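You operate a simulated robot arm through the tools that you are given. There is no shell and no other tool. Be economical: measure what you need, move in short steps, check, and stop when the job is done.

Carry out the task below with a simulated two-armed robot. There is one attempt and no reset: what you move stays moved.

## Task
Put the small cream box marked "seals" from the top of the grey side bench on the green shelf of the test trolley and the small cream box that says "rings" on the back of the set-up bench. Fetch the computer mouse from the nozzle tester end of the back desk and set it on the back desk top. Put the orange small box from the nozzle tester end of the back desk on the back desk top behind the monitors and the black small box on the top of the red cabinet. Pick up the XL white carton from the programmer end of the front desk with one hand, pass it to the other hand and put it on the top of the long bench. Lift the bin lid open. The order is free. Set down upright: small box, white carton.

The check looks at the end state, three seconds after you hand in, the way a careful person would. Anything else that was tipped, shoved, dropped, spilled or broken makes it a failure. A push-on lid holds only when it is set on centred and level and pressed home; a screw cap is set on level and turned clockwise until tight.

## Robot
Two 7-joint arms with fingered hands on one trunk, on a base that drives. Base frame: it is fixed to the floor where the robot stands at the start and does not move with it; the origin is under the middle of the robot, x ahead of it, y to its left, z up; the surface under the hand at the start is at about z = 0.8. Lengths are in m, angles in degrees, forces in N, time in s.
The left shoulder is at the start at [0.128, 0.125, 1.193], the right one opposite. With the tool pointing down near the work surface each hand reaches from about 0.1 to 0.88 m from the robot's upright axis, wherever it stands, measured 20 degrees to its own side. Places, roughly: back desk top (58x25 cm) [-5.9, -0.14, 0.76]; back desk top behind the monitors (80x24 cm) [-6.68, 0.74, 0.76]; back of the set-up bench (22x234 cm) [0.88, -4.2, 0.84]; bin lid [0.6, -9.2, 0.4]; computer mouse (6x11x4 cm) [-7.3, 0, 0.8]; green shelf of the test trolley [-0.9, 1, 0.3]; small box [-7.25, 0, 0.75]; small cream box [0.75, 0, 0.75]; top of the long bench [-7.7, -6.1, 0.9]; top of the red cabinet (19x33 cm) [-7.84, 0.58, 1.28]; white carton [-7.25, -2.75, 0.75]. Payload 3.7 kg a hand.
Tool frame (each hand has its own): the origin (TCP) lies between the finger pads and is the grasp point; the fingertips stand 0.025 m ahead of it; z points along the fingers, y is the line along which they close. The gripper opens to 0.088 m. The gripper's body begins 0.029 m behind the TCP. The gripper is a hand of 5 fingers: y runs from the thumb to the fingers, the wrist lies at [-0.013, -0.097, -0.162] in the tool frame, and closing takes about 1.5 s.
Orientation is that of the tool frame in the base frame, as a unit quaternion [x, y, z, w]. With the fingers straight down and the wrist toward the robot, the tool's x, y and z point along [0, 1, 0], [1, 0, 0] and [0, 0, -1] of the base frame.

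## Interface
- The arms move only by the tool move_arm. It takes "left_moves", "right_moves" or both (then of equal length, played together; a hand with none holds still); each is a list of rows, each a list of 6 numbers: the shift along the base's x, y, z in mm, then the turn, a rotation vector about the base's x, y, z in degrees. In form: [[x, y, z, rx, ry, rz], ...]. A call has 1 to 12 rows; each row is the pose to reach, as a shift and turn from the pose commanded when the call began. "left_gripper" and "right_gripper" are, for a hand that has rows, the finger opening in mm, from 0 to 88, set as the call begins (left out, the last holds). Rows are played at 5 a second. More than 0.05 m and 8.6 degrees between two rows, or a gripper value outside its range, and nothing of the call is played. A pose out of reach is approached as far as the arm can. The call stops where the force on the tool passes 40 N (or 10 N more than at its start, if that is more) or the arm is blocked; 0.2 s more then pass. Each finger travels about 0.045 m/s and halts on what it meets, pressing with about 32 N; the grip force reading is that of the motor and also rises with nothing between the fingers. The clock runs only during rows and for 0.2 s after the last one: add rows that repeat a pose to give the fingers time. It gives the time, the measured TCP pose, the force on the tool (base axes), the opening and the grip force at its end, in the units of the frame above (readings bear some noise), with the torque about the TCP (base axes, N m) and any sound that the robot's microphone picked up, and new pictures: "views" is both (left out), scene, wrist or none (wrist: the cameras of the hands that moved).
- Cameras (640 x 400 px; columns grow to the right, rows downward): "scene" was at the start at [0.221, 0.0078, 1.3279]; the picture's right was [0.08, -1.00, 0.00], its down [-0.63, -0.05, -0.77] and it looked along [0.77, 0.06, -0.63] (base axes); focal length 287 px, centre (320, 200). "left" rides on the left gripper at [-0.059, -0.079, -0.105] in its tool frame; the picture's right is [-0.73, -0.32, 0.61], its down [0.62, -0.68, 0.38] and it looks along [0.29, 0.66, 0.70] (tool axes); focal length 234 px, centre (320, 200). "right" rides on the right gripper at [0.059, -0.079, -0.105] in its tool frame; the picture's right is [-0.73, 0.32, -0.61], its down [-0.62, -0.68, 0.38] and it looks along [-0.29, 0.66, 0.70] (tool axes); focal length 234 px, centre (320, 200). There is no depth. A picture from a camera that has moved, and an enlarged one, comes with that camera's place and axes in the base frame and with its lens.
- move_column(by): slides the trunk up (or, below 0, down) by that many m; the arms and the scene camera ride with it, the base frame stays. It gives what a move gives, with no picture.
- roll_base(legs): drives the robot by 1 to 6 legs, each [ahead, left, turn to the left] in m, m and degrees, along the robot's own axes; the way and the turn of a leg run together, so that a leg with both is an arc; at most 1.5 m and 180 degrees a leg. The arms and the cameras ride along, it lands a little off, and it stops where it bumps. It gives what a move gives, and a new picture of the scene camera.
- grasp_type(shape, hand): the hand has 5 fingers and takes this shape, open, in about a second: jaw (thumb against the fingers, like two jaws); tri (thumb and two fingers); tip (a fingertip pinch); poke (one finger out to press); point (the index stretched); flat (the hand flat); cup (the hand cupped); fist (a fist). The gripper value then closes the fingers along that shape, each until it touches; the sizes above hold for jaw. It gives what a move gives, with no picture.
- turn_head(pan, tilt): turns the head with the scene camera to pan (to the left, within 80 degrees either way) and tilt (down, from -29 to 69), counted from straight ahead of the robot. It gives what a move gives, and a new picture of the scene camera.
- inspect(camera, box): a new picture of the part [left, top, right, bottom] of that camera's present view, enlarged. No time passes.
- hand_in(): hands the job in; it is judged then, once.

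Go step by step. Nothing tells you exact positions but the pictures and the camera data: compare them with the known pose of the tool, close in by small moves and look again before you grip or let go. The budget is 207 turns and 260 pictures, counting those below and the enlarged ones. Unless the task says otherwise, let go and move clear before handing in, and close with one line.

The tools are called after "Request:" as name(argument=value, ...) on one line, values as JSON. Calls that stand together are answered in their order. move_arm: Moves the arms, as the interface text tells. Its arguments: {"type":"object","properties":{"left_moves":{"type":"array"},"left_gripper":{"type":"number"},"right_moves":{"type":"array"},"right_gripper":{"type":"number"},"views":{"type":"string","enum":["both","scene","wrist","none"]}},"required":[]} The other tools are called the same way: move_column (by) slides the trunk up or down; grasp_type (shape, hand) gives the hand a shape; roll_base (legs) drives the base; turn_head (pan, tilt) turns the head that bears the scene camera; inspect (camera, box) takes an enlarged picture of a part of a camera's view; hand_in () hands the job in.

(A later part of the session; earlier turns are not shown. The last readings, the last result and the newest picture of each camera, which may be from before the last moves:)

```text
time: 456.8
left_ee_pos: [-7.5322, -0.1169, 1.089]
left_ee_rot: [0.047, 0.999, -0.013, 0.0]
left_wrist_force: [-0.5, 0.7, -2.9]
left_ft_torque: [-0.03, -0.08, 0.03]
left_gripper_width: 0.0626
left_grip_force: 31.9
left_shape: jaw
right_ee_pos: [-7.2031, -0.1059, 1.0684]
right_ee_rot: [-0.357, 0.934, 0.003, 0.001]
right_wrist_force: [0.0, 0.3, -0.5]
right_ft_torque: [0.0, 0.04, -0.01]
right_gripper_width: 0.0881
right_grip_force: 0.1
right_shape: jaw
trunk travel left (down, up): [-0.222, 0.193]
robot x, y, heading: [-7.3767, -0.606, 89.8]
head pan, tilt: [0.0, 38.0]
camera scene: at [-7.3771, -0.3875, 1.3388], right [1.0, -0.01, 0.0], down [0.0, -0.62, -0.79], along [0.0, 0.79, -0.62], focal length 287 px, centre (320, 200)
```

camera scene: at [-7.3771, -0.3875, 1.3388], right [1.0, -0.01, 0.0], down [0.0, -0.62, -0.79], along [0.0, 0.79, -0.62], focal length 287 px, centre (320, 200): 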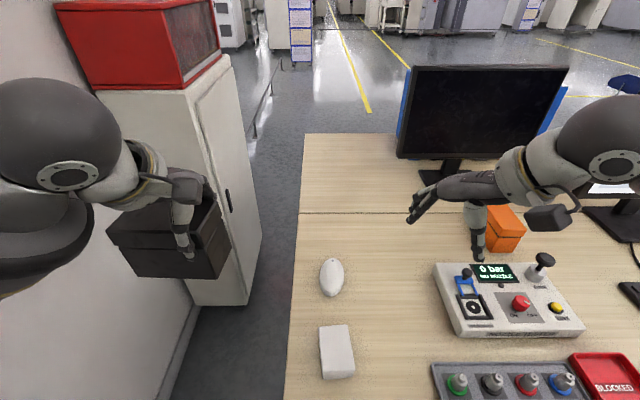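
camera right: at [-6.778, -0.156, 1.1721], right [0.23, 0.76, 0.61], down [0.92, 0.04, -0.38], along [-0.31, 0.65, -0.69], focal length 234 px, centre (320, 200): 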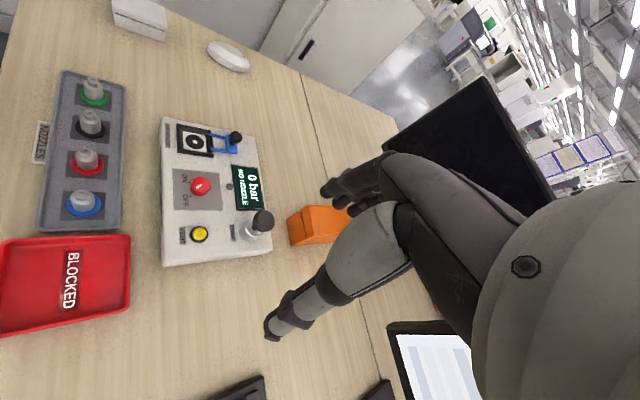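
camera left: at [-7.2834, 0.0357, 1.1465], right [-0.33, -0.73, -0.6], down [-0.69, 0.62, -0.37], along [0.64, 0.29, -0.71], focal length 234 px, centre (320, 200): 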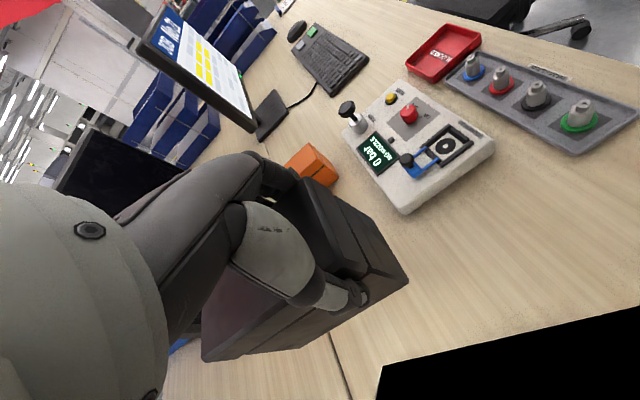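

The mouse is at (-7.348, 0.039), aligned with y. I'll yaw the right hand while moving over it.

Request:
move_arm(right_moves=[[-5, 25, -10, 0, 0, 6], [-15, 50, -20, 0, 0, 12], [-30, 75, -35, 0, 0, 18], [-50, 100, -50, 0, 0, 24], [-75, 120, -70, 0, 0, 30], [-100, 135, -95, 0, 0, 36], [-125, 141, -125, 0, 0, 42], [-145, 141, -155, 0, 0, 48], [-145, 141, -165, 0, 0, 48]], views="wrist")

```text
time: 458.8
left_ee_pos: [-7.5322, -0.1196, 1.09]
left_ee_rot: [0.047, 0.999, -0.011, 0.0]
left_wrist_force: [0.2, -0.1, -2.8]
left_ft_torque: [0.02, -0.11, 0.0]
left_gripper_width: 0.0627
left_grip_force: 32.1
left_shape: jaw
right_ee_pos: [-7.3835, 0.0151, 0.8897]
right_ee_rot: [-0.699, 0.714, 0.045, -0.019]
right_wrist_force: [0.0, -0.9, 0.5]
right_ft_torque: [-0.01, 0.03, 0.02]
right_gripper_width: 0.0879
right_grip_force: 0.1
right_shape: jaw
right hand out of reach, approached as far as the arm can: row 2, 3, 4, 5, 6, 7, 8, 9
trunk travel left (down, up): [-0.222, 0.193]
robot x, y, heading: [-7.3749, -0.606, 89.7]
head pan, tilt: [0.0, 38.0]
camera right: at [-7.2973, -0.0507, 0.9851], right [-0.25, 0.71, 0.66], down [0.66, 0.62, -0.42], along [-0.71, 0.33, -0.62], focal length 234 px, centre (320, 200)
```

right: 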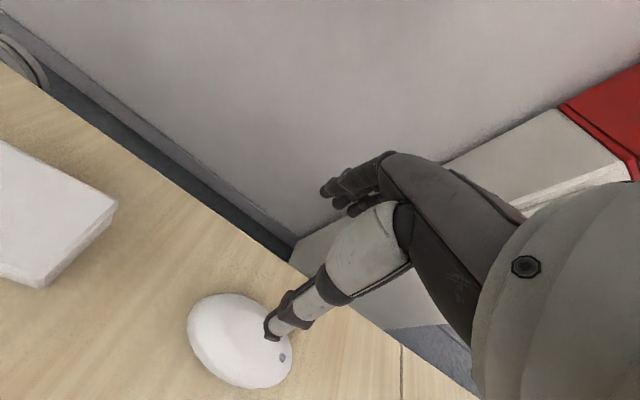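

The hand overshot 3.5 cm left because of reach. I'll shift the base to compensate and lower part way.

Request:
roll_base(legs=[[0.03, -0.035, 0]])

Request:
move_arm(right_moves=[[-10, -5, -20, 0, 0, 0], [-20, -10, -40, 0, 0, 0], [-30, -15, -55, 0, 0, 0], [-30, -15, -55, 0, 0, 0]], views="wrist")

```text
time: 459.8
left_ee_pos: [-7.4967, -0.0871, 1.0895]
left_ee_rot: [0.046, 0.999, -0.013, 0.0]
left_wrist_force: [-0.3, 0.7, -3.2]
left_ft_torque: [-0.02, -0.11, 0.01]
left_gripper_width: 0.0626
left_grip_force: 32.1
left_shape: jaw
right_ee_pos: [-7.348, 0.0442, 0.8889]
right_ee_rot: [-0.699, 0.714, 0.045, -0.021]
right_wrist_force: [-0.1, 1.0, 0.0]
right_ft_torque: [0.01, 0.05, 0.0]
right_gripper_width: 0.0877
right_grip_force: 0.0
right_shape: jaw
trunk travel left (down, up): [-0.222, 0.193]
robot x, y, heading: [-7.3437, -0.579, 89.7]
head pan, tilt: [0.0, 38.0]
camera scene: at [-7.3415, -0.3589, 1.339], right [1.0, -0.01, 0.0], down [0.0, -0.62, -0.79], along [0.0, 0.79, -0.62], focal length 287 px, centre (320, 200)
```

scene: 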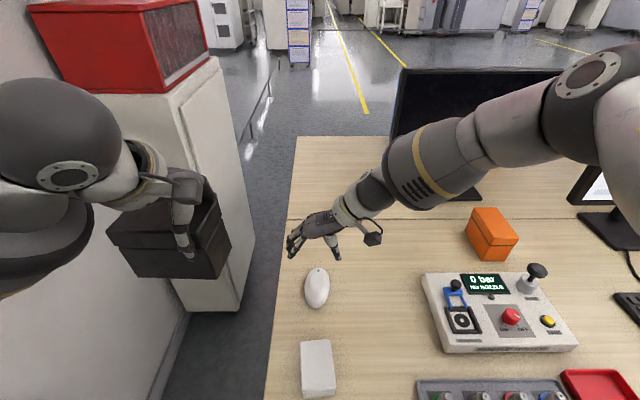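

```text
time: 460.8
left_ee_pos: [-7.4964, -0.0899, 1.0889]
left_ee_rot: [0.047, 0.999, -0.012, 0.0]
left_wrist_force: [0.0, -0.3, -2.4]
left_ft_torque: [-0.02, -0.14, -0.02]
left_gripper_width: 0.0625
left_grip_force: 32.2
left_shape: jaw
right_ee_pos: [-7.3789, 0.0277, 0.8347]
right_ee_rot: [-0.698, 0.715, 0.045, -0.021]
right_wrist_force: [0.4, 1.1, 0.2]
right_ft_torque: [-0.01, 0.01, 0.0]
right_gripper_width: 0.0879
right_grip_force: 0.1
right_shape: jaw
trunk travel left (down, up): [-0.222, 0.193]
robot x, y, heading: [-7.3406, -0.5736, 89.6]
head pan, tilt: [0.0, 38.0]
camera right: at [-7.2938, -0.0355, 0.9297], right [-0.25, 0.71, 0.66], down [0.66, 0.62, -0.42], along [-0.71, 0.33, -0.62], focal length 234 px, centre (320, 200)
```

right: 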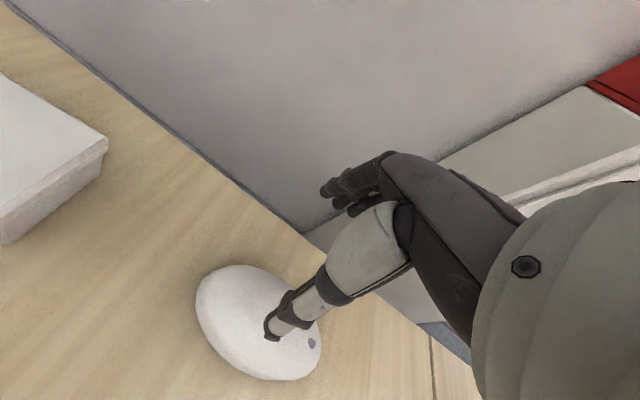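

Now it responds exactly. I'll correct the lateral offset and the 5° tilt at this height, then lower.

Request:
move_arm(right_moves=[[12, 4, 3, -1, -2, 0], [24, 7, 3, -2, -4, 0], [35, 10, 3, -2, -5, 0], [35, 10, -20, -2, -5, 0], [35, 10, -40, -2, -5, 0], [35, 10, -52, -2, -5, 0], [35, 10, -55, -2, -5, 0]], views="wrist")

```text
time: 462.4
left_ee_pos: [-7.4978, -0.0885, 1.0881]
left_ee_rot: [0.047, 0.999, -0.012, 0.0]
left_wrist_force: [-0.4, 0.2, -2.9]
left_ft_torque: [-0.02, -0.13, 0.01]
left_gripper_width: 0.0626
left_grip_force: 32.1
left_shape: jaw
right_ee_pos: [-7.3487, 0.0215, 0.7768]
right_ee_rot: [-0.694, 0.719, 0.024, -0.009]
right_wrist_force: [0.2, 0.2, 0.4]
right_ft_torque: [0.02, -0.01, 0.03]
right_gripper_width: 0.0882
right_grip_force: 0.0
right_shape: jaw
right hand out of reach, approached as far as the arm can: row 2, 3, 4, 5, 6, 7
trunk travel left (down, up): [-0.222, 0.193]
robot x, y, heading: [-7.3409, -0.5769, 89.8]
head pan, tilt: [0.0, 38.0]
camera right: at [-7.2687, -0.0423, 0.8769], right [-0.27, 0.72, 0.64], down [0.69, 0.61, -0.4], along [-0.68, 0.33, -0.66], focal length 234 px, centre (320, 200)
```

right: 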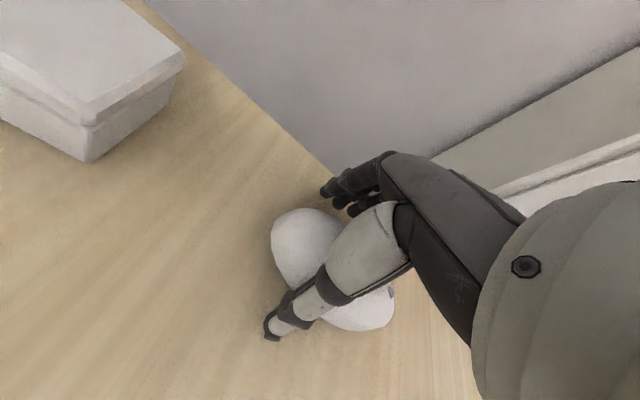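

The mouse is between thumb and fingers. I'll close and lift.

Request:
move_arm(right_moves=[[0, 0, 0, 0, 0, 0], [0, 0, 0, 0, 0, 0], [0, 0, 0, 0, 0, 0], [0, 0, 0, 0, 0, 0], [0, 0, 0, 0, 0, 0], [0, 0, 0, 0, 0, 0], [0, 0, 20, 0, 0, 0], [0, -5, 60, 0, 0, 0], [0, -15, 105, 0, 0, 0], [0, -30, 150, 0, 0, 0], [0, -45, 195, 0, 0, 0], [0, -60, 235, 0, 0, 0]], right_gripper=0, views="wrist")

```text
time: 465.0
left_ee_pos: [-7.4965, -0.0901, 1.0905]
left_ee_rot: [0.046, 0.999, -0.01, -0.001]
left_wrist_force: [0.2, -0.2, -3.6]
left_ft_torque: [-0.02, -0.09, -0.04]
left_gripper_width: 0.0624
left_grip_force: 32.0
left_shape: jaw
right_ee_pos: [-7.3807, -0.0509, 1.0098]
right_ee_rot: [-0.698, 0.716, 0.008, -0.003]
right_wrist_force: [0.8, 0.1, -0.6]
right_ft_torque: [-0.03, 0.02, 0.03]
right_gripper_width: 0.0446
right_grip_force: 31.9
right_shape: jaw
right hand out of reach, approached as far as the arm can: row 7, 8, 9, 10, 11, 12
trunk travel left (down, up): [-0.222, 0.193]
robot x, y, heading: [-7.3434, -0.5758, 89.8]
head pan, tilt: [0.0, 38.0]
camera right: at [-7.3021, -0.1119, 1.1131], right [-0.3, 0.73, 0.62], down [0.69, 0.61, -0.39], along [-0.66, 0.31, -0.68], focal length 234 px, centre (320, 200)
```

right: 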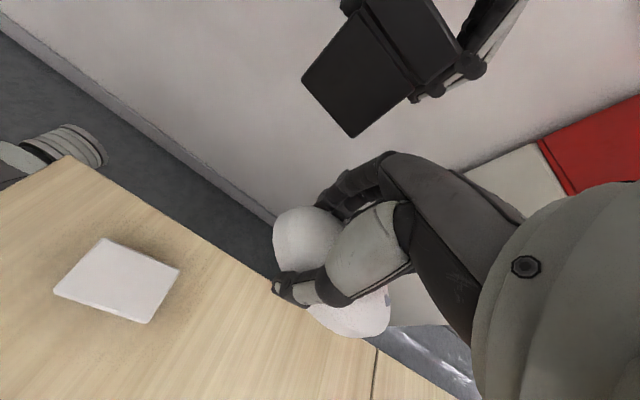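

The mouse is held. I'll unwind the right hand to a natural pose, then drive out behind the chair and around to the east end of the back desk.

Request:
move_arm(right_moves=[[15, -5, 8, 0, 0, -8], [30, -10, 15, 0, 0, -16], [45, -15, 22, 0, 0, -24], [60, -20, 30, 0, 0, -32], [75, -25, 38, 0, 0, -40], [90, -30, 45, 0, 0, -48], [105, -30, 50, 0, 0, -56], [120, -30, 55, 0, 0, -64], [130, -30, 60, 0, 0, -72], [140, -30, 60, 0, 0, -80], [145, -30, 60, 0, 0, -85]], views="none")

Request:
roll_base(legs=[[-0.92, 0, 0], [0, -1.2, 0], [0, -1.25, 0], [1.2, 0, 0], [0, 0, 90]])

```text
time: 467.4
left_ee_pos: [-7.4965, -0.0886, 1.0884]
left_ee_rot: [0.047, 0.999, -0.013, 0.0]
left_wrist_force: [0.6, 0.4, -2.6]
left_ft_torque: [-0.01, -0.11, -0.01]
left_gripper_width: 0.0626
left_grip_force: 31.8
left_shape: jaw
right_ee_pos: [-7.2348, -0.0792, 1.071]
right_ee_rot: [-0.031, 1.0, 0.003, 0.001]
right_wrist_force: [-0.6, 0.8, -1.7]
right_ft_torque: [0.01, 0.0, 0.01]
right_gripper_width: 0.0442
right_grip_force: 31.9
right_shape: jaw
right hand out of reach, approached as far as the arm can: row 1, 2, 3
trunk travel left (down, up): [-0.222, 0.193]
robot x, y, heading: [-7.343, -0.5759, 89.8]
head pan, tilt: [0.0, 38.0]
```

```text
time: 502.8
left_ee_pos: [-5.3887, -0.4237, 1.0889]
left_ee_rot: [-0.67, 0.742, -0.008, 0.009]
left_wrist_force: [-0.2, -0.7, -2.9]
left_ft_torque: [0.07, 0.0, -0.02]
left_gripper_width: 0.0622
left_grip_force: 32.4
left_shape: jaw
right_ee_pos: [-5.3964, -0.1622, 1.0701]
right_ee_rot: [0.726, -0.688, -0.003, 0.001]
right_wrist_force: [0.1, 0.0, -0.6]
right_ft_torque: [-0.01, -0.01, 0.02]
right_gripper_width: 0.044
right_grip_force: 31.6
right_shape: jaw
trunk travel left (down, up): [-0.222, 0.193]
robot x, y, heading: [-4.9028, -0.2752, 179.2]
head pan, tilt: [0.0, 38.0]
camera scene: at [-5.1179, -0.2698, 1.339], right [0.02, 1.0, 0.0], down [0.62, -0.01, -0.79], along [-0.79, 0.01, -0.62], focal length 287 px, centre (320, 200)
```

scene: 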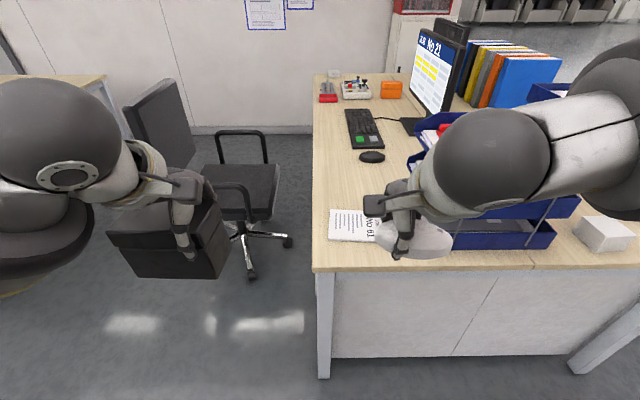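

From the east end I see a free patch at about (-5.945, -0.165), between the note and the black mouse. I'll raise the trunk to clear the paper trays, approach, and lower the mouse part way.

Request:
move_column(by=0.15)

Request:
roll_base(legs=[[0.36, 0, 0.8]])

Request:
move_arm(right_moves=[[-40, 0, -20, 0, 0, 0], [-80, 0, -40, 0, 0, 0], [-120, 0, -65, 0, 0, 0], [-155, 0, -95, 0, 0, 0], [-185, 0, -130, 0, 0, 0], [-190, 0, -175, 0, 0, 0], [-190, 0, -220, 0, 0, 0], [-190, 0, -265, 0, 0, 0], [-190, 0, -310, 0, 0, 0], [-190, 0, -340, 0, 0, 0], [-190, 0, -340, 0, 0, 0]])

```text
time: 504.6
left_ee_pos: [-5.3911, -0.4236, 1.2375]
left_ee_rot: [-0.67, 0.743, -0.009, 0.009]
left_wrist_force: [-0.3, 0.1, -2.6]
left_ft_torque: [0.14, -0.03, 0.0]
left_gripper_width: 0.062
left_grip_force: 32.3
left_shape: jaw
right_ee_pos: [-5.3962, -0.1628, 1.2199]
right_ee_rot: [0.727, -0.687, -0.002, 0.001]
right_wrist_force: [-0.7, -0.8, -1.2]
right_ft_torque: [-0.04, 0.02, 0.02]
right_gripper_width: 0.0441
right_grip_force: 31.9
right_shape: jaw
trunk travel left (down, up): [-0.372, 0.043]
robot x, y, heading: [-4.9011, -0.2731, 179.0]
head pan, tilt: [0.0, 38.0]
```

```text
time: 506.9
left_ee_pos: [-5.7505, -0.4262, 1.2395]
left_ee_rot: [-0.674, 0.738, -0.009, 0.009]
left_wrist_force: [0.2, -0.4, -2.5]
left_ft_torque: [0.14, -0.02, 0.0]
left_gripper_width: 0.0619
left_grip_force: 32.3
left_shape: jaw
right_ee_pos: [-5.7591, -0.1642, 1.22]
right_ee_rot: [0.729, -0.684, -0.002, 0.001]
right_wrist_force: [0.1, -1.1, -1.0]
right_ft_torque: [-0.01, -0.02, -0.03]
right_gripper_width: 0.0439
right_grip_force: 32.0
right_shape: jaw
trunk travel left (down, up): [-0.372, 0.043]
robot x, y, heading: [-5.2629, -0.2666, 179.6]
head pan, tilt: [0.0, 38.0]
camera scene: at [-5.3912, -0.2684, 1.4935], right [0.01, 1.0, 0.0], down [0.62, 0.0, -0.79], along [-0.79, 0.0, -0.62], focal length 287 px, centre (320, 200)
```

scene: 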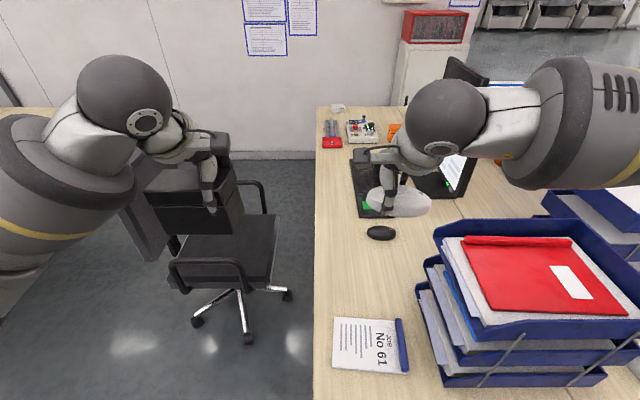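

```text
time: 509.3
left_ee_pos: [-5.7506, -0.424, 1.2394]
left_ee_rot: [-0.674, 0.739, -0.009, 0.008]
left_wrist_force: [0.1, 0.1, -2.6]
left_ft_torque: [0.12, -0.02, -0.01]
left_gripper_width: 0.0623
left_grip_force: 31.7
left_shape: jaw
right_ee_pos: [-5.9497, -0.1636, 0.8813]
right_ee_rot: [0.729, -0.684, -0.003, 0.001]
right_wrist_force: [0.0, -0.4, -0.6]
right_ft_torque: [-0.03, -0.03, -0.01]
right_gripper_width: 0.0434
right_grip_force: 32.0
right_shape: jaw
trunk travel left (down, up): [-0.372, 0.043]
robot x, y, heading: [-5.2637, -0.2722, 179.6]
head pan, tilt: [0.0, 38.0]
camera scene: at [-5.3906, -0.268, 1.4936], right [0.01, 1.0, 0.0], down [0.62, 0.0, -0.79], along [-0.79, 0.0, -0.62], focal length 287 px, centre (320, 200)
camera right: at [-5.8672, -0.2178, 0.9856], right [-0.37, 0.7, 0.61], down [0.64, 0.67, -0.39], along [-0.68, 0.25, -0.69], focal length 234 px, centre (320, 200)
```

scene: 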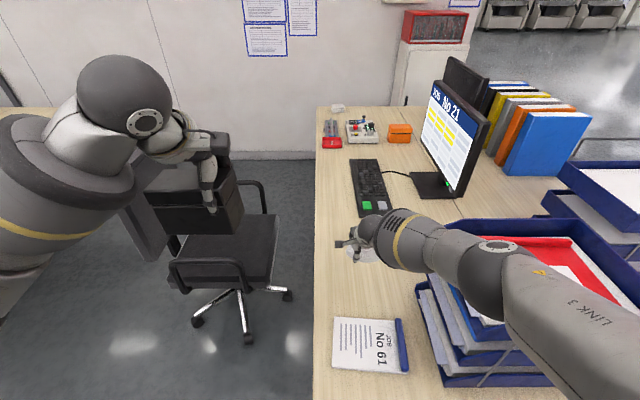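
right: 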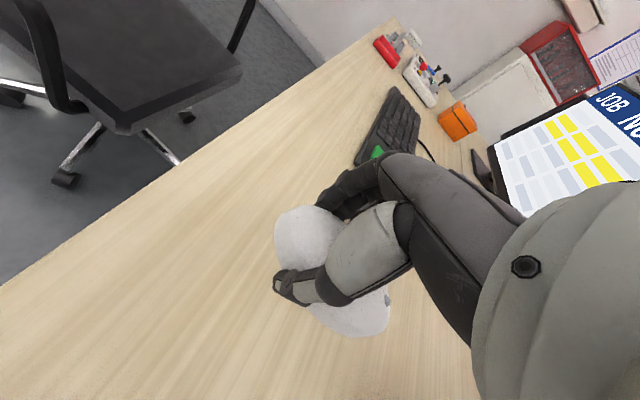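

It's positioned well. I'll lower the last 10 cm, release and retract upward.

Request:
move_arm(right_moves=[[0, 0, -40, 0, 0, 0], [0, 0, -75, 0, 0, 0], [0, 0, -92, 0, 0, 0], [0, 0, -98, 0, 0, 0], [0, 0, -102, 0, 0, 0], [0, 0, -105, 0, 0, 0]], views="none")

```text
time: 510.7
left_ee_pos: [-5.749, -0.426, 1.2376]
left_ee_rot: [-0.674, 0.738, -0.009, 0.008]
left_wrist_force: [-0.2, -1.1, -2.4]
left_ft_torque: [0.08, 0.02, -0.01]
left_gripper_width: 0.062
left_grip_force: 32.1
left_shape: jaw
right_ee_pos: [-5.9203, -0.1609, 0.8147]
right_ee_rot: [0.73, -0.684, -0.003, 0.001]
right_wrist_force: [0.2, 0.4, -1.6]
right_ft_torque: [-0.01, -0.01, 0.02]
right_gripper_width: 0.0434
right_grip_force: 31.7
right_shape: jaw
right hand out of reach, approached as far as the arm can: row 1, 2, 3, 4, 5, 6
trunk travel left (down, up): [-0.372, 0.043]
robot x, y, heading: [-5.2667, -0.2717, 179.6]
head pan, tilt: [0.0, 38.0]
```

Request:
move_arm(right_moves=[[15, 2, 20, 0, 0, 0], [27, 3, 39, 0, 0, 0], [27, 3, 39, 0, 0, 0]], views="none")

Request:
move_column(by=-0.034)

```text
time: 511.5
left_ee_pos: [-5.7496, -0.4246, 1.2398]
left_ee_rot: [-0.673, 0.739, -0.009, 0.01]
left_wrist_force: [-0.2, -0.3, -3.5]
left_ft_torque: [0.11, -0.02, -0.02]
left_gripper_width: 0.0623
left_grip_force: 31.8
left_shape: jaw
right_ee_pos: [-5.8921, -0.157, 0.8526]
right_ee_rot: [0.729, -0.685, -0.004, 0.001]
right_wrist_force: [0.5, -0.1, -2.6]
right_ft_torque: [-0.02, -0.03, 0.0]
right_gripper_width: 0.0435
right_grip_force: 31.7
right_shape: jaw
trunk travel left (down, up): [-0.372, 0.043]
robot x, y, heading: [-5.2633, -0.2679, 179.6]
head pan, tilt: [0.0, 38.0]
```

```text
time: 512.3
left_ee_pos: [-5.751, -0.4257, 1.2043]
left_ee_rot: [-0.674, 0.738, -0.009, 0.009]
left_wrist_force: [-0.4, -0.7, -3.3]
left_ft_torque: [0.08, -0.01, 0.01]
left_gripper_width: 0.0623
left_grip_force: 31.8
left_shape: jaw
right_ee_pos: [-5.8917, -0.1584, 0.8175]
right_ee_rot: [0.73, -0.684, -0.002, 0.0]
right_wrist_force: [0.4, 0.5, -0.9]
right_ft_torque: [-0.02, 0.01, 0.0]
right_gripper_width: 0.0433
right_grip_force: 32.1
right_shape: jaw
trunk travel left (down, up): [-0.338, 0.077]
robot x, y, heading: [-5.2662, -0.2709, 179.7]
head pan, tilt: [0.0, 38.0]
```

Request:
move_column(by=-0.036)

Request:
move_arm(right_moves=[[0, 0, -2, 0, 0, 0], [0, 0, -3, 0, 0, 0]], views="wrist")

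```text
time: 513.1
left_ee_pos: [-5.7502, -0.4248, 1.1688]
left_ee_rot: [-0.674, 0.739, -0.008, 0.009]
left_wrist_force: [0.4, -0.1, -3.6]
left_ft_torque: [0.12, -0.01, 0.01]
left_gripper_width: 0.0625
left_grip_force: 32.1
left_shape: jaw
right_ee_pos: [-5.8912, -0.1587, 0.7815]
right_ee_rot: [0.73, -0.684, -0.002, 0.001]
right_wrist_force: [0.3, -0.1, -1.0]
right_ft_torque: [0.0, -0.02, -0.02]
right_gripper_width: 0.0432
right_grip_force: 32.3
right_shape: jaw
trunk travel left (down, up): [-0.302, 0.113]
robot x, y, heading: [-5.2631, -0.2683, 179.7]
head pan, tilt: [0.0, 38.0]
```

```text
time: 513.7
left_ee_pos: [-5.7497, -0.4251, 1.169]
left_ee_rot: [-0.673, 0.739, -0.009, 0.009]
left_wrist_force: [0.5, -0.5, -2.4]
left_ft_torque: [0.13, -0.01, 0.02]
left_gripper_width: 0.062
left_grip_force: 31.9
left_shape: jaw
right_ee_pos: [-5.8926, -0.1584, 0.7784]
right_ee_rot: [0.73, -0.684, -0.003, 0.002]
right_wrist_force: [0.1, -0.1, 1.7]
right_ft_torque: [0.07, 0.05, 0.03]
right_gripper_width: 0.0432
right_grip_force: 31.8
right_shape: jaw
trunk travel left (down, up): [-0.302, 0.113]
robot x, y, heading: [-5.2636, -0.2719, 179.6]
head pan, tilt: [0.0, 38.0]
camera right: at [-5.8101, -0.2126, 0.8825], right [-0.37, 0.7, 0.61], down [0.64, 0.67, -0.39], along [-0.68, 0.25, -0.69], focal length 234 px, centre (320, 200)
```

right: 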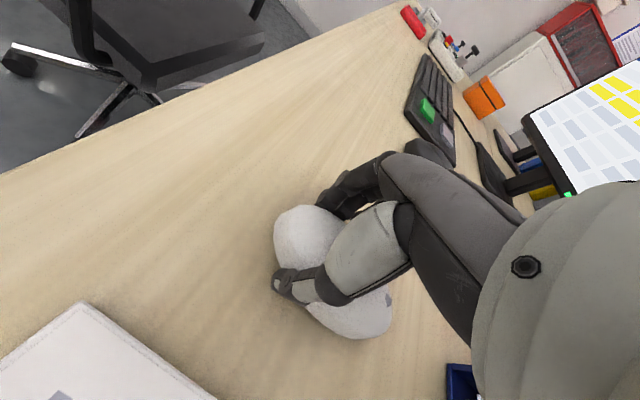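

Touching down. I'll open and lift away.

Request:
move_arm(right_moves=[[0, 0, 0, 0, 0, 0], [0, 0, 0, 0, 0, 0], [0, 0, 0, 0, 0, 0], [0, 0, 0, 0, 0, 0], [0, 0, 0, 0, 0, 0], [0, 0, 30, 0, 0, 0], [0, 0, 75, 0, 0, 0], [0, 0, 120, 0, 0, 0], [5, 0, 165, 0, 0, 0], [15, 0, 210, 0, 0, 0], [30, 0, 255, 0, 0, 0], [50, 0, 300, 0, 0, 0]], right_gripper=80, views="wrist")

```text
time: 516.3
left_ee_pos: [-5.7495, -0.4255, 1.1698]
left_ee_rot: [-0.674, 0.739, -0.008, 0.008]
left_wrist_force: [0.1, -0.4, -2.5]
left_ft_torque: [0.09, 0.03, 0.01]
left_gripper_width: 0.0621
left_grip_force: 32.3
left_shape: jaw
right_ee_pos: [-5.8382, -0.1594, 1.0782]
right_ee_rot: [0.729, -0.684, -0.003, 0.0]
right_wrist_force: [-0.7, -0.7, 0.3]
right_ft_torque: [0.01, -0.02, 0.01]
right_gripper_width: 0.0799
right_grip_force: 0.1
right_shape: jaw
trunk travel left (down, up): [-0.302, 0.113]
robot x, y, heading: [-5.2598, -0.2691, 179.9]
head pan, tilt: [0.0, 38.0]
camera right: at [-5.7565, -0.2131, 1.183], right [-0.37, 0.7, 0.61], down [0.64, 0.67, -0.39], along [-0.68, 0.25, -0.69], focal length 234 px, centre (320, 200)
```

right: 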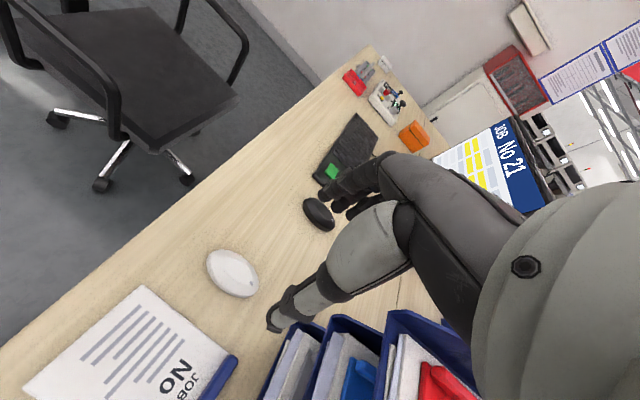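

The mouse is set down. Next I'll take the black box around the north side: back off, strafe north and look west.

Request:
move_arm(right_moves=[[40, 0, 20, 0, 0, 0], [80, 0, 40, 0, 0, 0], [110, 0, 50, 0, 0, 0]], views="none")

Request:
roll_base(legs=[[-0.4, 0, 0], [0, -1.0, 0], [0, -0.9, 0]])

```text
time: 517.1
left_ee_pos: [-5.749, -0.4257, 1.1687]
left_ee_rot: [-0.674, 0.739, -0.008, 0.009]
left_wrist_force: [-0.1, 0.7, -3.2]
left_ft_torque: [0.11, -0.04, 0.02]
left_gripper_width: 0.0623
left_grip_force: 31.8
left_shape: jaw
right_ee_pos: [-5.7299, -0.1577, 1.1285]
right_ee_rot: [0.73, -0.683, -0.003, 0.001]
right_wrist_force: [-0.2, -0.6, 0.7]
right_ft_torque: [-0.03, 0.03, 0.0]
right_gripper_width: 0.0798
right_grip_force: 0.0
right_shape: jaw
trunk travel left (down, up): [-0.302, 0.113]
robot x, y, heading: [-5.2634, -0.2654, 179.5]
head pan, tilt: [0.0, 38.0]
```

```text
time: 536.3
left_ee_pos: [-5.349, 1.4946, 1.1688]
left_ee_rot: [-0.675, 0.737, -0.008, 0.009]
left_wrist_force: [-0.3, -0.5, -2.0]
left_ft_torque: [0.11, -0.01, 0.01]
left_gripper_width: 0.062
left_grip_force: 32.2
left_shape: jaw
right_ee_pos: [-5.3306, 1.7627, 1.1276]
right_ee_rot: [0.73, -0.683, -0.003, 0.001]
right_wrist_force: [-0.2, 0.5, 0.5]
right_ft_torque: [0.0, 0.02, -0.04]
right_gripper_width: 0.0801
right_grip_force: 0.1
right_shape: jaw
trunk travel left (down, up): [-0.302, 0.113]
robot x, y, heading: [-4.8599, 1.6513, 179.9]
head pan, tilt: [0.0, 38.0]
camera scene: at [-5.0139, 1.6517, 1.4218], right [0.0, 1.0, 0.0], down [0.62, 0.0, -0.79], along [-0.79, 0.0, -0.62], focal length 287 px, centre (320, 200)
```

scene: 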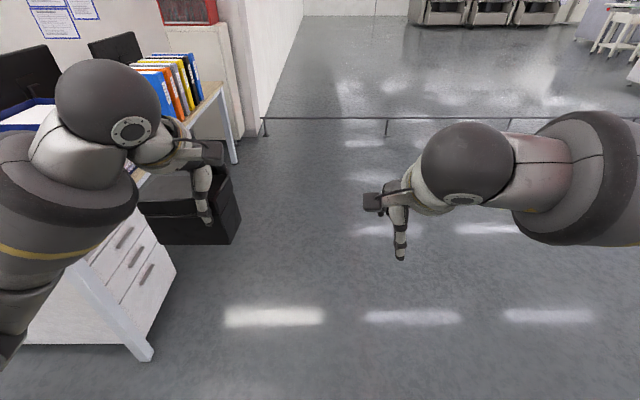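

The north side is open. I'll raise both hands well above the cabinet's height and drive to a spot north-east of it, turning to face it.

Request:
move_column(by=0.11)

Request:
move_arm(left_moves=[[-15, 0, 40, 0, 0, 0], [-30, 0, 80, 0, 0, 0], [-45, 0, 115, 0, 0, 0], [-50, 0, 135, 0, 0, 0], [-50, 0, 135, 0, 0, 0]], right_moves=[[-15, 0, 40, 0, 0, 0], [-30, 0, 80, 0, 0, 0], [-40, 0, 120, 0, 0, 0], [-40, 0, 150, 0, 0, 0], [-40, 0, 150, 0, 0, 0]], views="none")

Request:
roll_base(legs=[[1.3, 0, 0], [1.3, 0, 0], [0, 0.3, 0], [0, 0, 55]])

```text
time: 537.7
left_ee_pos: [-5.3489, 1.494, 1.2784]
left_ee_rot: [-0.675, 0.738, -0.01, 0.01]
left_wrist_force: [-0.1, -0.9, -2.5]
left_ft_torque: [0.11, -0.03, -0.02]
left_gripper_width: 0.0622
left_grip_force: 31.9
left_shape: jaw
right_ee_pos: [-5.3314, 1.7623, 1.2373]
right_ee_rot: [0.73, -0.683, -0.002, 0.001]
right_wrist_force: [0.7, -0.3, 0.1]
right_ft_torque: [0.0, 0.01, 0.02]
right_gripper_width: 0.08
right_grip_force: 0.0
right_shape: jaw
trunk travel left (down, up): [-0.412, 0.003]
robot x, y, heading: [-4.8653, 1.6499, 180.3]
head pan, tilt: [0.0, 38.0]
```

```text
time: 538.9
left_ee_pos: [-5.3997, 1.494, 1.4142]
left_ee_rot: [-0.675, 0.738, -0.009, 0.009]
left_wrist_force: [-0.6, -0.1, -3.0]
left_ft_torque: [0.1, -0.02, 0.0]
left_gripper_width: 0.0621
left_grip_force: 31.8
left_shape: jaw
right_ee_pos: [-5.3716, 1.7614, 1.3899]
right_ee_rot: [0.73, -0.684, -0.002, 0.0]
right_wrist_force: [0.7, -1.2, 0.4]
right_ft_torque: [-0.01, 0.0, 0.01]
right_gripper_width: 0.0796
right_grip_force: 0.0
right_shape: jaw
trunk travel left (down, up): [-0.412, 0.003]
robot x, y, heading: [-4.8645, 1.6495, 179.8]
head pan, tilt: [0.0, 38.0]
```

```text
time: 556.8
left_ee_pos: [-7.6487, 0.8346, 1.4139]
left_ee_rot: [0.936, -0.352, 0.004, -0.014]
left_wrist_force: [-0.5, 0.3, -2.9]
left_ft_torque: [0.09, 0.09, -0.01]
left_gripper_width: 0.0618
left_grip_force: 32.1
left_shape: jaw
right_ee_pos: [-7.8479, 1.0129, 1.3888]
right_ee_rot: [0.961, -0.278, -0.001, 0.002]
right_wrist_force: [-0.1, -0.1, -0.2]
right_ft_torque: [-0.01, 0.02, 0.0]
right_gripper_width: 0.0799
right_grip_force: 0.0
right_shape: jaw
trunk travel left (down, up): [-0.412, 0.003]
robot x, y, heading: [-7.4557, 1.3613, -126.1]
head pan, tilt: [0.0, 38.0]
camera scene: at [-7.5358, 1.2568, 1.5327], right [-0.81, 0.59, 0.0], down [0.36, 0.5, -0.79], along [-0.47, -0.63, -0.62], focal length 287 px, centre (320, 200)
```

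scene: 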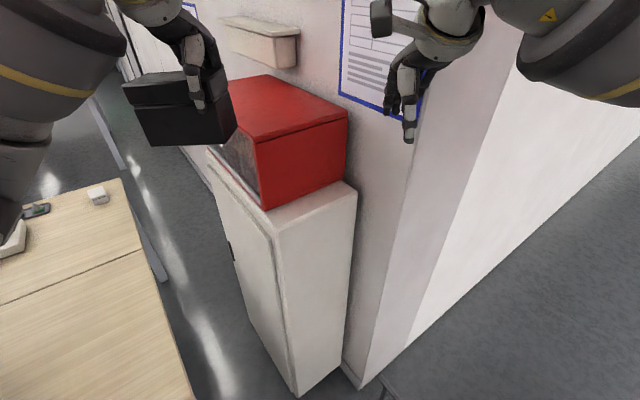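

I can see the red cabinet's top clearly, centre about (-7.86, 0.58). I'll edge forward and extend the left hand over it.

Request:
roll_base(legs=[[0.07, 0, 0]])

Request:
move_arm(left_moves=[[-33, -29, 0, 0, 0, 0], [-66, -58, 0, 0, 0, 0], [-99, -87, 0, 0, 0, 0], [-132, -117, 0, 0, 0, 0], [-165, -146, 0, 0, 0, 0], [-196, -175, 0, 0, 0, 0], [-196, -175, 0, 0, 0, 0]], views="scene")

```text
time: 557.8
left_ee_pos: [-7.6914, 0.7767, 1.4131]
left_ee_rot: [0.936, -0.352, 0.004, -0.013]
left_wrist_force: [-0.3, -0.7, -3.2]
left_ft_torque: [0.11, 0.06, 0.01]
left_gripper_width: 0.0616
left_grip_force: 32.4
left_shape: jaw
right_ee_pos: [-7.8902, 0.9564, 1.3883]
right_ee_rot: [0.961, -0.278, -0.001, 0.001]
right_wrist_force: [0.8, -0.8, 0.0]
right_ft_torque: [-0.02, -0.01, 0.01]
right_gripper_width: 0.08
right_grip_force: 0.0
right_shape: jaw
trunk travel left (down, up): [-0.412, 0.003]
robot x, y, heading: [-7.5022, 1.3015, -126.1]
head pan, tilt: [0.0, 38.0]
camera scene: at [-7.5777, 1.2, 1.5326], right [-0.81, 0.59, 0.0], down [0.37, 0.5, -0.79], along [-0.47, -0.63, -0.62], focal length 287 px, centre (320, 200)
```

scene: 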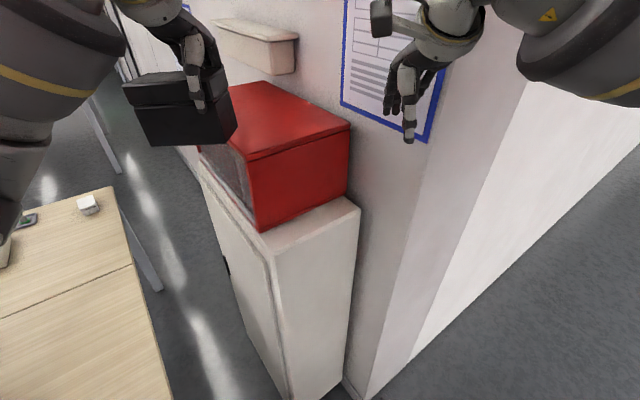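

```text
time: 559.4
left_ee_pos: [-7.8618, 0.6271, 1.4045]
left_ee_rot: [0.935, -0.354, 0.004, -0.012]
left_wrist_force: [0.1, 0.0, -3.1]
left_ft_torque: [0.03, 0.07, -0.03]
left_gripper_width: 0.0616
left_grip_force: 31.8
left_shape: jaw
left hand out of reach, approached as far as the arm can: row 6, 7
right_ee_pos: [-7.8898, 0.9576, 1.3887]
right_ee_rot: [0.96, -0.278, -0.001, 0.002]
right_wrist_force: [-0.4, 0.1, 0.4]
right_ft_torque: [-0.01, 0.02, 0.02]
right_gripper_width: 0.0798
right_grip_force: 0.2
right_shape: jaw
trunk travel left (down, up): [-0.412, 0.003]
robot x, y, heading: [-7.5021, 1.3054, -126.3]
head pan, tilt: [0.0, 38.0]
camera scene: at [-7.5773, 1.2013, 1.5327], right [-0.81, 0.59, 0.0], down [0.36, 0.5, -0.79], along [-0.47, -0.64, -0.62], focal length 287 px, centre (320, 200)
```

scene: 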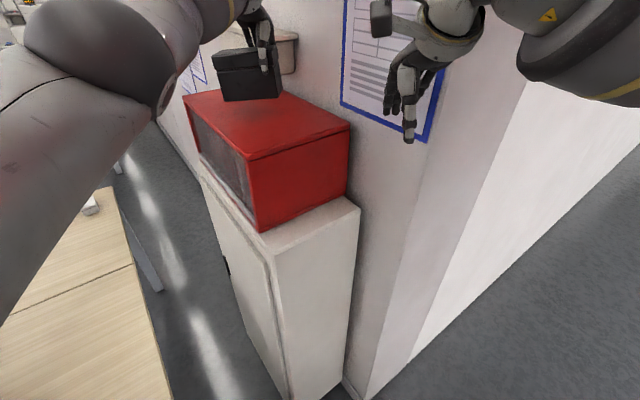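

The box is over the cabinet's top with a good margin. I'll lower slowly to contact.

Request:
move_arm(left_moves=[[0, 0, -15, 0, 0, 0], [0, 0, -28, 0, 0, 0], [0, 0, -36, 0, 0, 0], [0, 0, -42, 0, 0, 0], [0, 0, -48, 0, 0, 0], [0, 0, -53, 0, 0, 0], [0, 0, -58, 0, 0, 0]], views="none")

```text
time: 560.9
left_ee_pos: [-7.8638, 0.6284, 1.3647]
left_ee_rot: [0.935, -0.354, -0.001, 0.002]
left_wrist_force: [2.5, 3.7, 11.6]
left_ft_torque: [-0.22, -0.25, 0.07]
left_gripper_width: 0.0606
left_grip_force: 32.4
left_shape: jaw
right_ee_pos: [-7.8897, 0.9584, 1.3897]
right_ee_rot: [0.961, -0.278, -0.003, 0.001]
right_wrist_force: [0.1, -0.5, -0.4]
right_ft_torque: [0.03, 0.05, 0.0]
right_gripper_width: 0.0798
right_grip_force: 0.0
right_shape: jaw
trunk travel left (down, up): [-0.412, 0.003]
robot x, y, heading: [-7.5013, 1.3013, -126.1]
head pan, tilt: [0.0, 38.0]
stopped in row 7 (left hand): the force on the tool passed its limit at 42 N (the readings are from after the stop); the commanded pose is now the measured one
```

Contact at the expected height. I'll release gently and lift.

Request:
move_arm(left_moves=[[0, 0, 2, 0, 0, 0], [0, 0, 3, 0, 0, 0], [0, 0, 3, 0, 0, 0], [0, 0, 3, 0, 0, 0], [0, 0, 3, 0, 0, 0], [0, 0, 30, 0, 0, 0], [0, 0, 70, 0, 0, 0], [0, 0, 110, 0, 0, 0], [20, 25, 130, 0, 0, 0], [45, 55, 135, 0, 0, 0]], left_gripper=84, views="scene")

```text
time: 563.1
left_ee_pos: [-7.8144, 0.6822, 1.4915]
left_ee_rot: [0.936, -0.353, 0.0, -0.003]
left_wrist_force: [0.9, -0.3, -2.6]
left_ft_torque: [0.09, 0.08, 0.01]
left_gripper_width: 0.0623
left_grip_force: 31.8
left_shape: jaw
left hand out of reach, approached as far as the arm can: row 7, 8
right_ee_pos: [-7.8887, 0.9579, 1.3881]
right_ee_rot: [0.96, -0.279, -0.002, 0.002]
right_wrist_force: [0.1, -0.2, 0.4]
right_ft_torque: [-0.01, 0.01, -0.04]
right_gripper_width: 0.08
right_grip_force: 0.0
right_shape: jaw
trunk travel left (down, up): [-0.412, 0.003]
robot x, y, heading: [-7.4993, 1.3005, -126.4]
head pan, tilt: [0.0, 38.0]
camera scene: at [-7.576, 1.2004, 1.5327], right [-0.81, 0.59, 0.0], down [0.36, 0.5, -0.79], along [-0.47, -0.63, -0.62], focal length 287 px, centre (320, 200)
```

scene: 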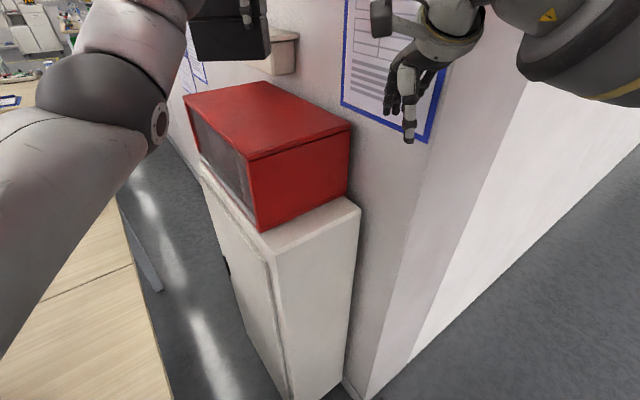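

The hand didn't open that time and the box came back up with it. I'll return along the same path, set it down again, and open in a separate call.

Request:
move_arm(left_moves=[[-25, -27, 0, 0, 0, 0], [-49, -54, 0, 0, 0, 0], [-49, -54, -40, 0, 0, 0], [-49, -54, -80, 0, 0, 0], [-49, -54, -105, 0, 0, 0], [-49, -54, -115, 0, 0, 0], [-49, -54, -121, 0, 0, 0], [-49, -54, -126, 0, 0, 0], [-49, -54, -130, 0, 0, 0]], views="none")

Request:
move_arm(left_moves=[[0, 0, 0, 0, 0, 0], [0, 0, 0, 0, 0, 0], [0, 0, 0, 0, 0, 0], [0, 0, 0, 0, 0, 0]], left_gripper=80, views="none")

```text
time: 565.1
left_ee_pos: [-7.8667, 0.6292, 1.366]
left_ee_rot: [0.935, -0.354, -0.001, -0.001]
left_wrist_force: [0.3, 0.0, -0.9]
left_ft_torque: [-0.07, -0.01, -0.01]
left_gripper_width: 0.0622
left_grip_force: 31.7
left_shape: jaw
left hand out of reach, approached as far as the arm can: row 2, 3
right_ee_pos: [-7.8891, 0.9584, 1.3878]
right_ee_rot: [0.96, -0.278, -0.002, 0.002]
right_wrist_force: [-0.2, -0.2, 0.8]
right_ft_torque: [-0.03, -0.01, -0.01]
right_gripper_width: 0.08
right_grip_force: 0.0
right_shape: jaw
trunk travel left (down, up): [-0.412, 0.003]
robot x, y, heading: [-7.5014, 1.3013, -126.5]
head pan, tilt: [0.0, 38.0]
```

```text
time: 566.1
left_ee_pos: [-7.8661, 0.631, 1.3662]
left_ee_rot: [0.936, -0.353, 0.0, -0.002]
left_wrist_force: [0.0, -0.2, 0.8]
left_ft_torque: [-0.15, 0.06, -0.08]
left_gripper_width: 0.0656
left_grip_force: 32.0
left_shape: jaw
right_ee_pos: [-7.8904, 0.9573, 1.3882]
right_ee_rot: [0.961, -0.278, -0.001, 0.002]
right_wrist_force: [-0.6, 0.8, 0.3]
right_ft_torque: [-0.04, 0.01, 0.01]
right_gripper_width: 0.0799
right_grip_force: 0.0
right_shape: jaw
trunk travel left (down, up): [-0.412, 0.003]
robot x, y, heading: [-7.5001, 1.3033, -126.4]
head pan, tilt: [0.0, 38.0]
```

Request:
move_arm(left_moves=[[0, 0, 0, 0, 0, 0], [0, 0, 0, 0, 0, 0], [0, 0, 0, 0, 0, 0], [0, 0, 0, 0, 0, 0], [0, 0, 0, 0, 0, 0], [0, 0, 0, 0, 0, 0], [0, 0, 0, 0, 0, 0], [0, 0, 0, 0, 0, 0]], left_gripper=88, views="wrist")

```text
time: 567.9
left_ee_pos: [-7.8667, 0.6311, 1.3657]
left_ee_rot: [0.935, -0.354, -0.001, -0.002]
left_wrist_force: [-0.6, -0.5, 1.6]
left_ft_torque: [0.01, 0.03, 0.0]
left_gripper_width: 0.0879
left_grip_force: 0.0
left_shape: jaw
right_ee_pos: [-7.8897, 0.9585, 1.389]
right_ee_rot: [0.961, -0.278, -0.001, 0.002]
right_wrist_force: [-0.7, -0.7, 0.0]
right_ft_torque: [0.02, -0.01, 0.02]
right_gripper_width: 0.0798
right_grip_force: 0.1
right_shape: jaw
trunk travel left (down, up): [-0.412, 0.003]
robot x, y, heading: [-7.5006, 1.3054, -126.4]
head pan, tilt: [0.0, 38.0]
camera left: at [-7.858, 0.7287, 1.4701], right [-0.33, 0.72, -0.61], down [0.92, 0.1, -0.38], along [-0.22, -0.68, -0.7], focal length 234 px, centre (320, 200)
```

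left: 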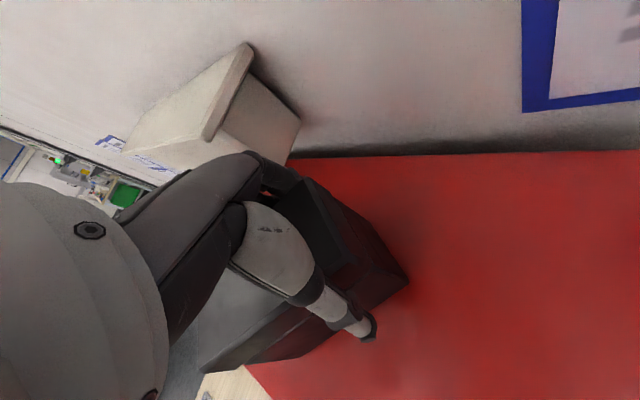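

Now it's open, and the box rests on the red top with margin to the edge. I'll lift the hand straight up and back.

Request:
move_arm(left_moves=[[0, 0, 20, 0, 0, 0], [0, 0, 50, 0, 0, 0], [0, 0, 90, 0, 0, 0], [5, 8, 120, 0, 0, 0], [30, 35, 130, 0, 0, 0], [60, 70, 130, 0, 0, 0], [90, 105, 125, 0, 0, 0], [120, 140, 110, 0, 0, 0]], views="scene")

```text
time: 569.7
left_ee_pos: [-7.7452, 0.769, 1.4754]
left_ee_rot: [0.935, -0.353, 0.001, -0.002]
left_wrist_force: [0.6, 0.4, -0.8]
left_ft_torque: [-0.03, 0.01, -0.02]
left_gripper_width: 0.0878
left_grip_force: 0.0
left_shape: jaw
left hand out of reach, approached as far as the arm can: row 3, 4
right_ee_pos: [-7.8885, 0.9593, 1.3899]
right_ee_rot: [0.961, -0.278, -0.002, 0.002]
right_wrist_force: [0.5, 0.6, -0.6]
right_ft_torque: [0.02, 0.0, 0.02]
right_gripper_width: 0.0798
right_grip_force: 0.0
right_shape: jaw
trunk travel left (down, up): [-0.412, 0.003]
robot x, y, heading: [-7.4994, 1.3045, -126.4]
head pan, tilt: [0.0, 38.0]
camera scene: at [-7.576, 1.2017, 1.5328], right [-0.81, 0.59, 0.0], down [0.36, 0.5, -0.79], along [-0.47, -0.64, -0.62], focal length 287 px, centre (320, 200)
```

scene: 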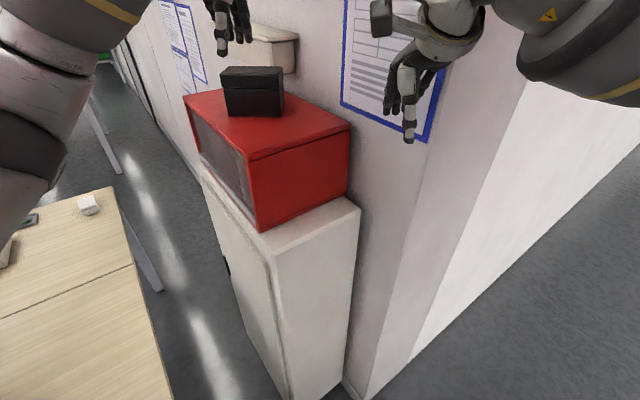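

The black box stands on the red cabinet. Now back around to the south side for the orange box.

Request:
roll_base(legs=[[0, 0, -54], [0, -0.35, 0], [-1.3, 0, 0], [-1.35, 0, 0], [0, 1.1, 0], [0, 1.1, 0]])

```text
time: 571.5
left_ee_pos: [-7.9431, 0.9263, 1.4798]
left_ee_rot: [0.838, -0.546, 0.003, -0.002]
left_wrist_force: [23.3, 5.2, -0.3]
left_ft_torque: [-0.04, 0.2, 0.33]
left_gripper_width: 0.0851
left_grip_force: 0.1
left_shape: jaw
right_ee_pos: [-7.9964, 1.1658, 1.3898]
right_ee_rot: [0.873, -0.487, -0.004, 0.003]
right_wrist_force: [1.1, -1.0, -0.4]
right_ft_torque: [-0.01, 0.05, 0.03]
right_gripper_width: 0.0798
right_grip_force: 0.1
right_shape: jaw
trunk travel left (down, up): [-0.412, 0.003]
robot x, y, heading: [-7.4987, 1.3051, -152.2]
head pan, tilt: [0.0, 38.0]
stopped in leg 1: the force on the tool passed its limit at 63 N (the readings are from after the stop); the commanded pose is now the measured one
camera scene: at [-7.6083, 1.2462, 1.5332], right [-0.47, 0.88, 0.0], down [0.54, 0.29, -0.79], along [-0.7, -0.37, -0.61], focal length 287 px, centre (320, 200)
```

scene: 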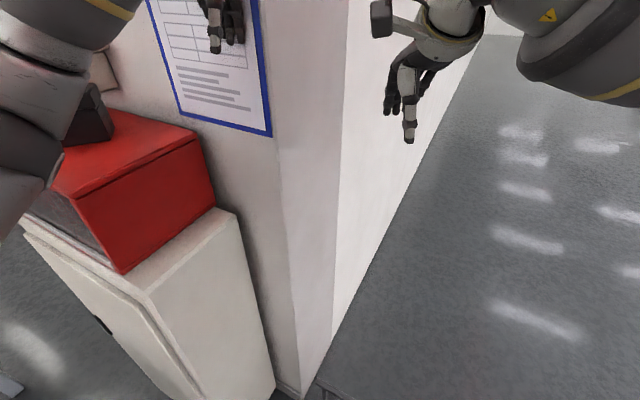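

The left fingers brushed the wall. I'll back straight off first, then turn and go.

Request:
roll_base(legs=[[-0.35, 0, 0], [0, 0, -28], [-1.2, 0, 0], [-1.2, 0, 0], [0, 1.0, 0], [0, 1.0, 0]])

```text
time: 604.0
left_ee_pos: [-5.3733, -0.6985, 1.4779]
left_ee_rot: [-0.681, 0.732, -0.004, 0.002]
left_wrist_force: [-0.2, -0.4, 0.8]
left_ft_torque: [-0.03, -0.03, -0.01]
left_gripper_width: 0.0878
left_grip_force: 0.0
left_shape: jaw
right_ee_pos: [-5.3071, -0.4644, 1.3887]
right_ee_rot: [0.73, -0.683, -0.003, 0.001]
right_wrist_force: [-0.1, -0.1, 0.2]
right_ft_torque: [0.02, 0.0, -0.02]
right_gripper_width: 0.0799
right_grip_force: 0.1
right_shape: jaw
trunk travel left (down, up): [-0.412, 0.003]
robot x, y, heading: [-4.8004, -0.5762, 180.0]
head pan, tilt: [0.0, 38.0]
camera scene: at [-4.9271, -0.5743, 1.5327], right [0.0, 1.0, 0.0], down [0.62, 0.0, -0.79], along [-0.79, 0.0, -0.62], focal length 287 px, centre (320, 200)
```

scene: 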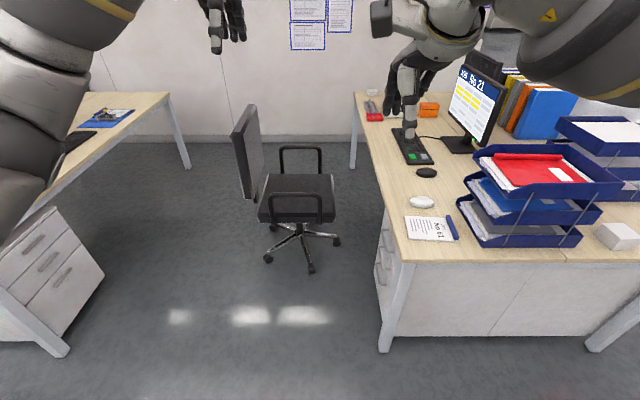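

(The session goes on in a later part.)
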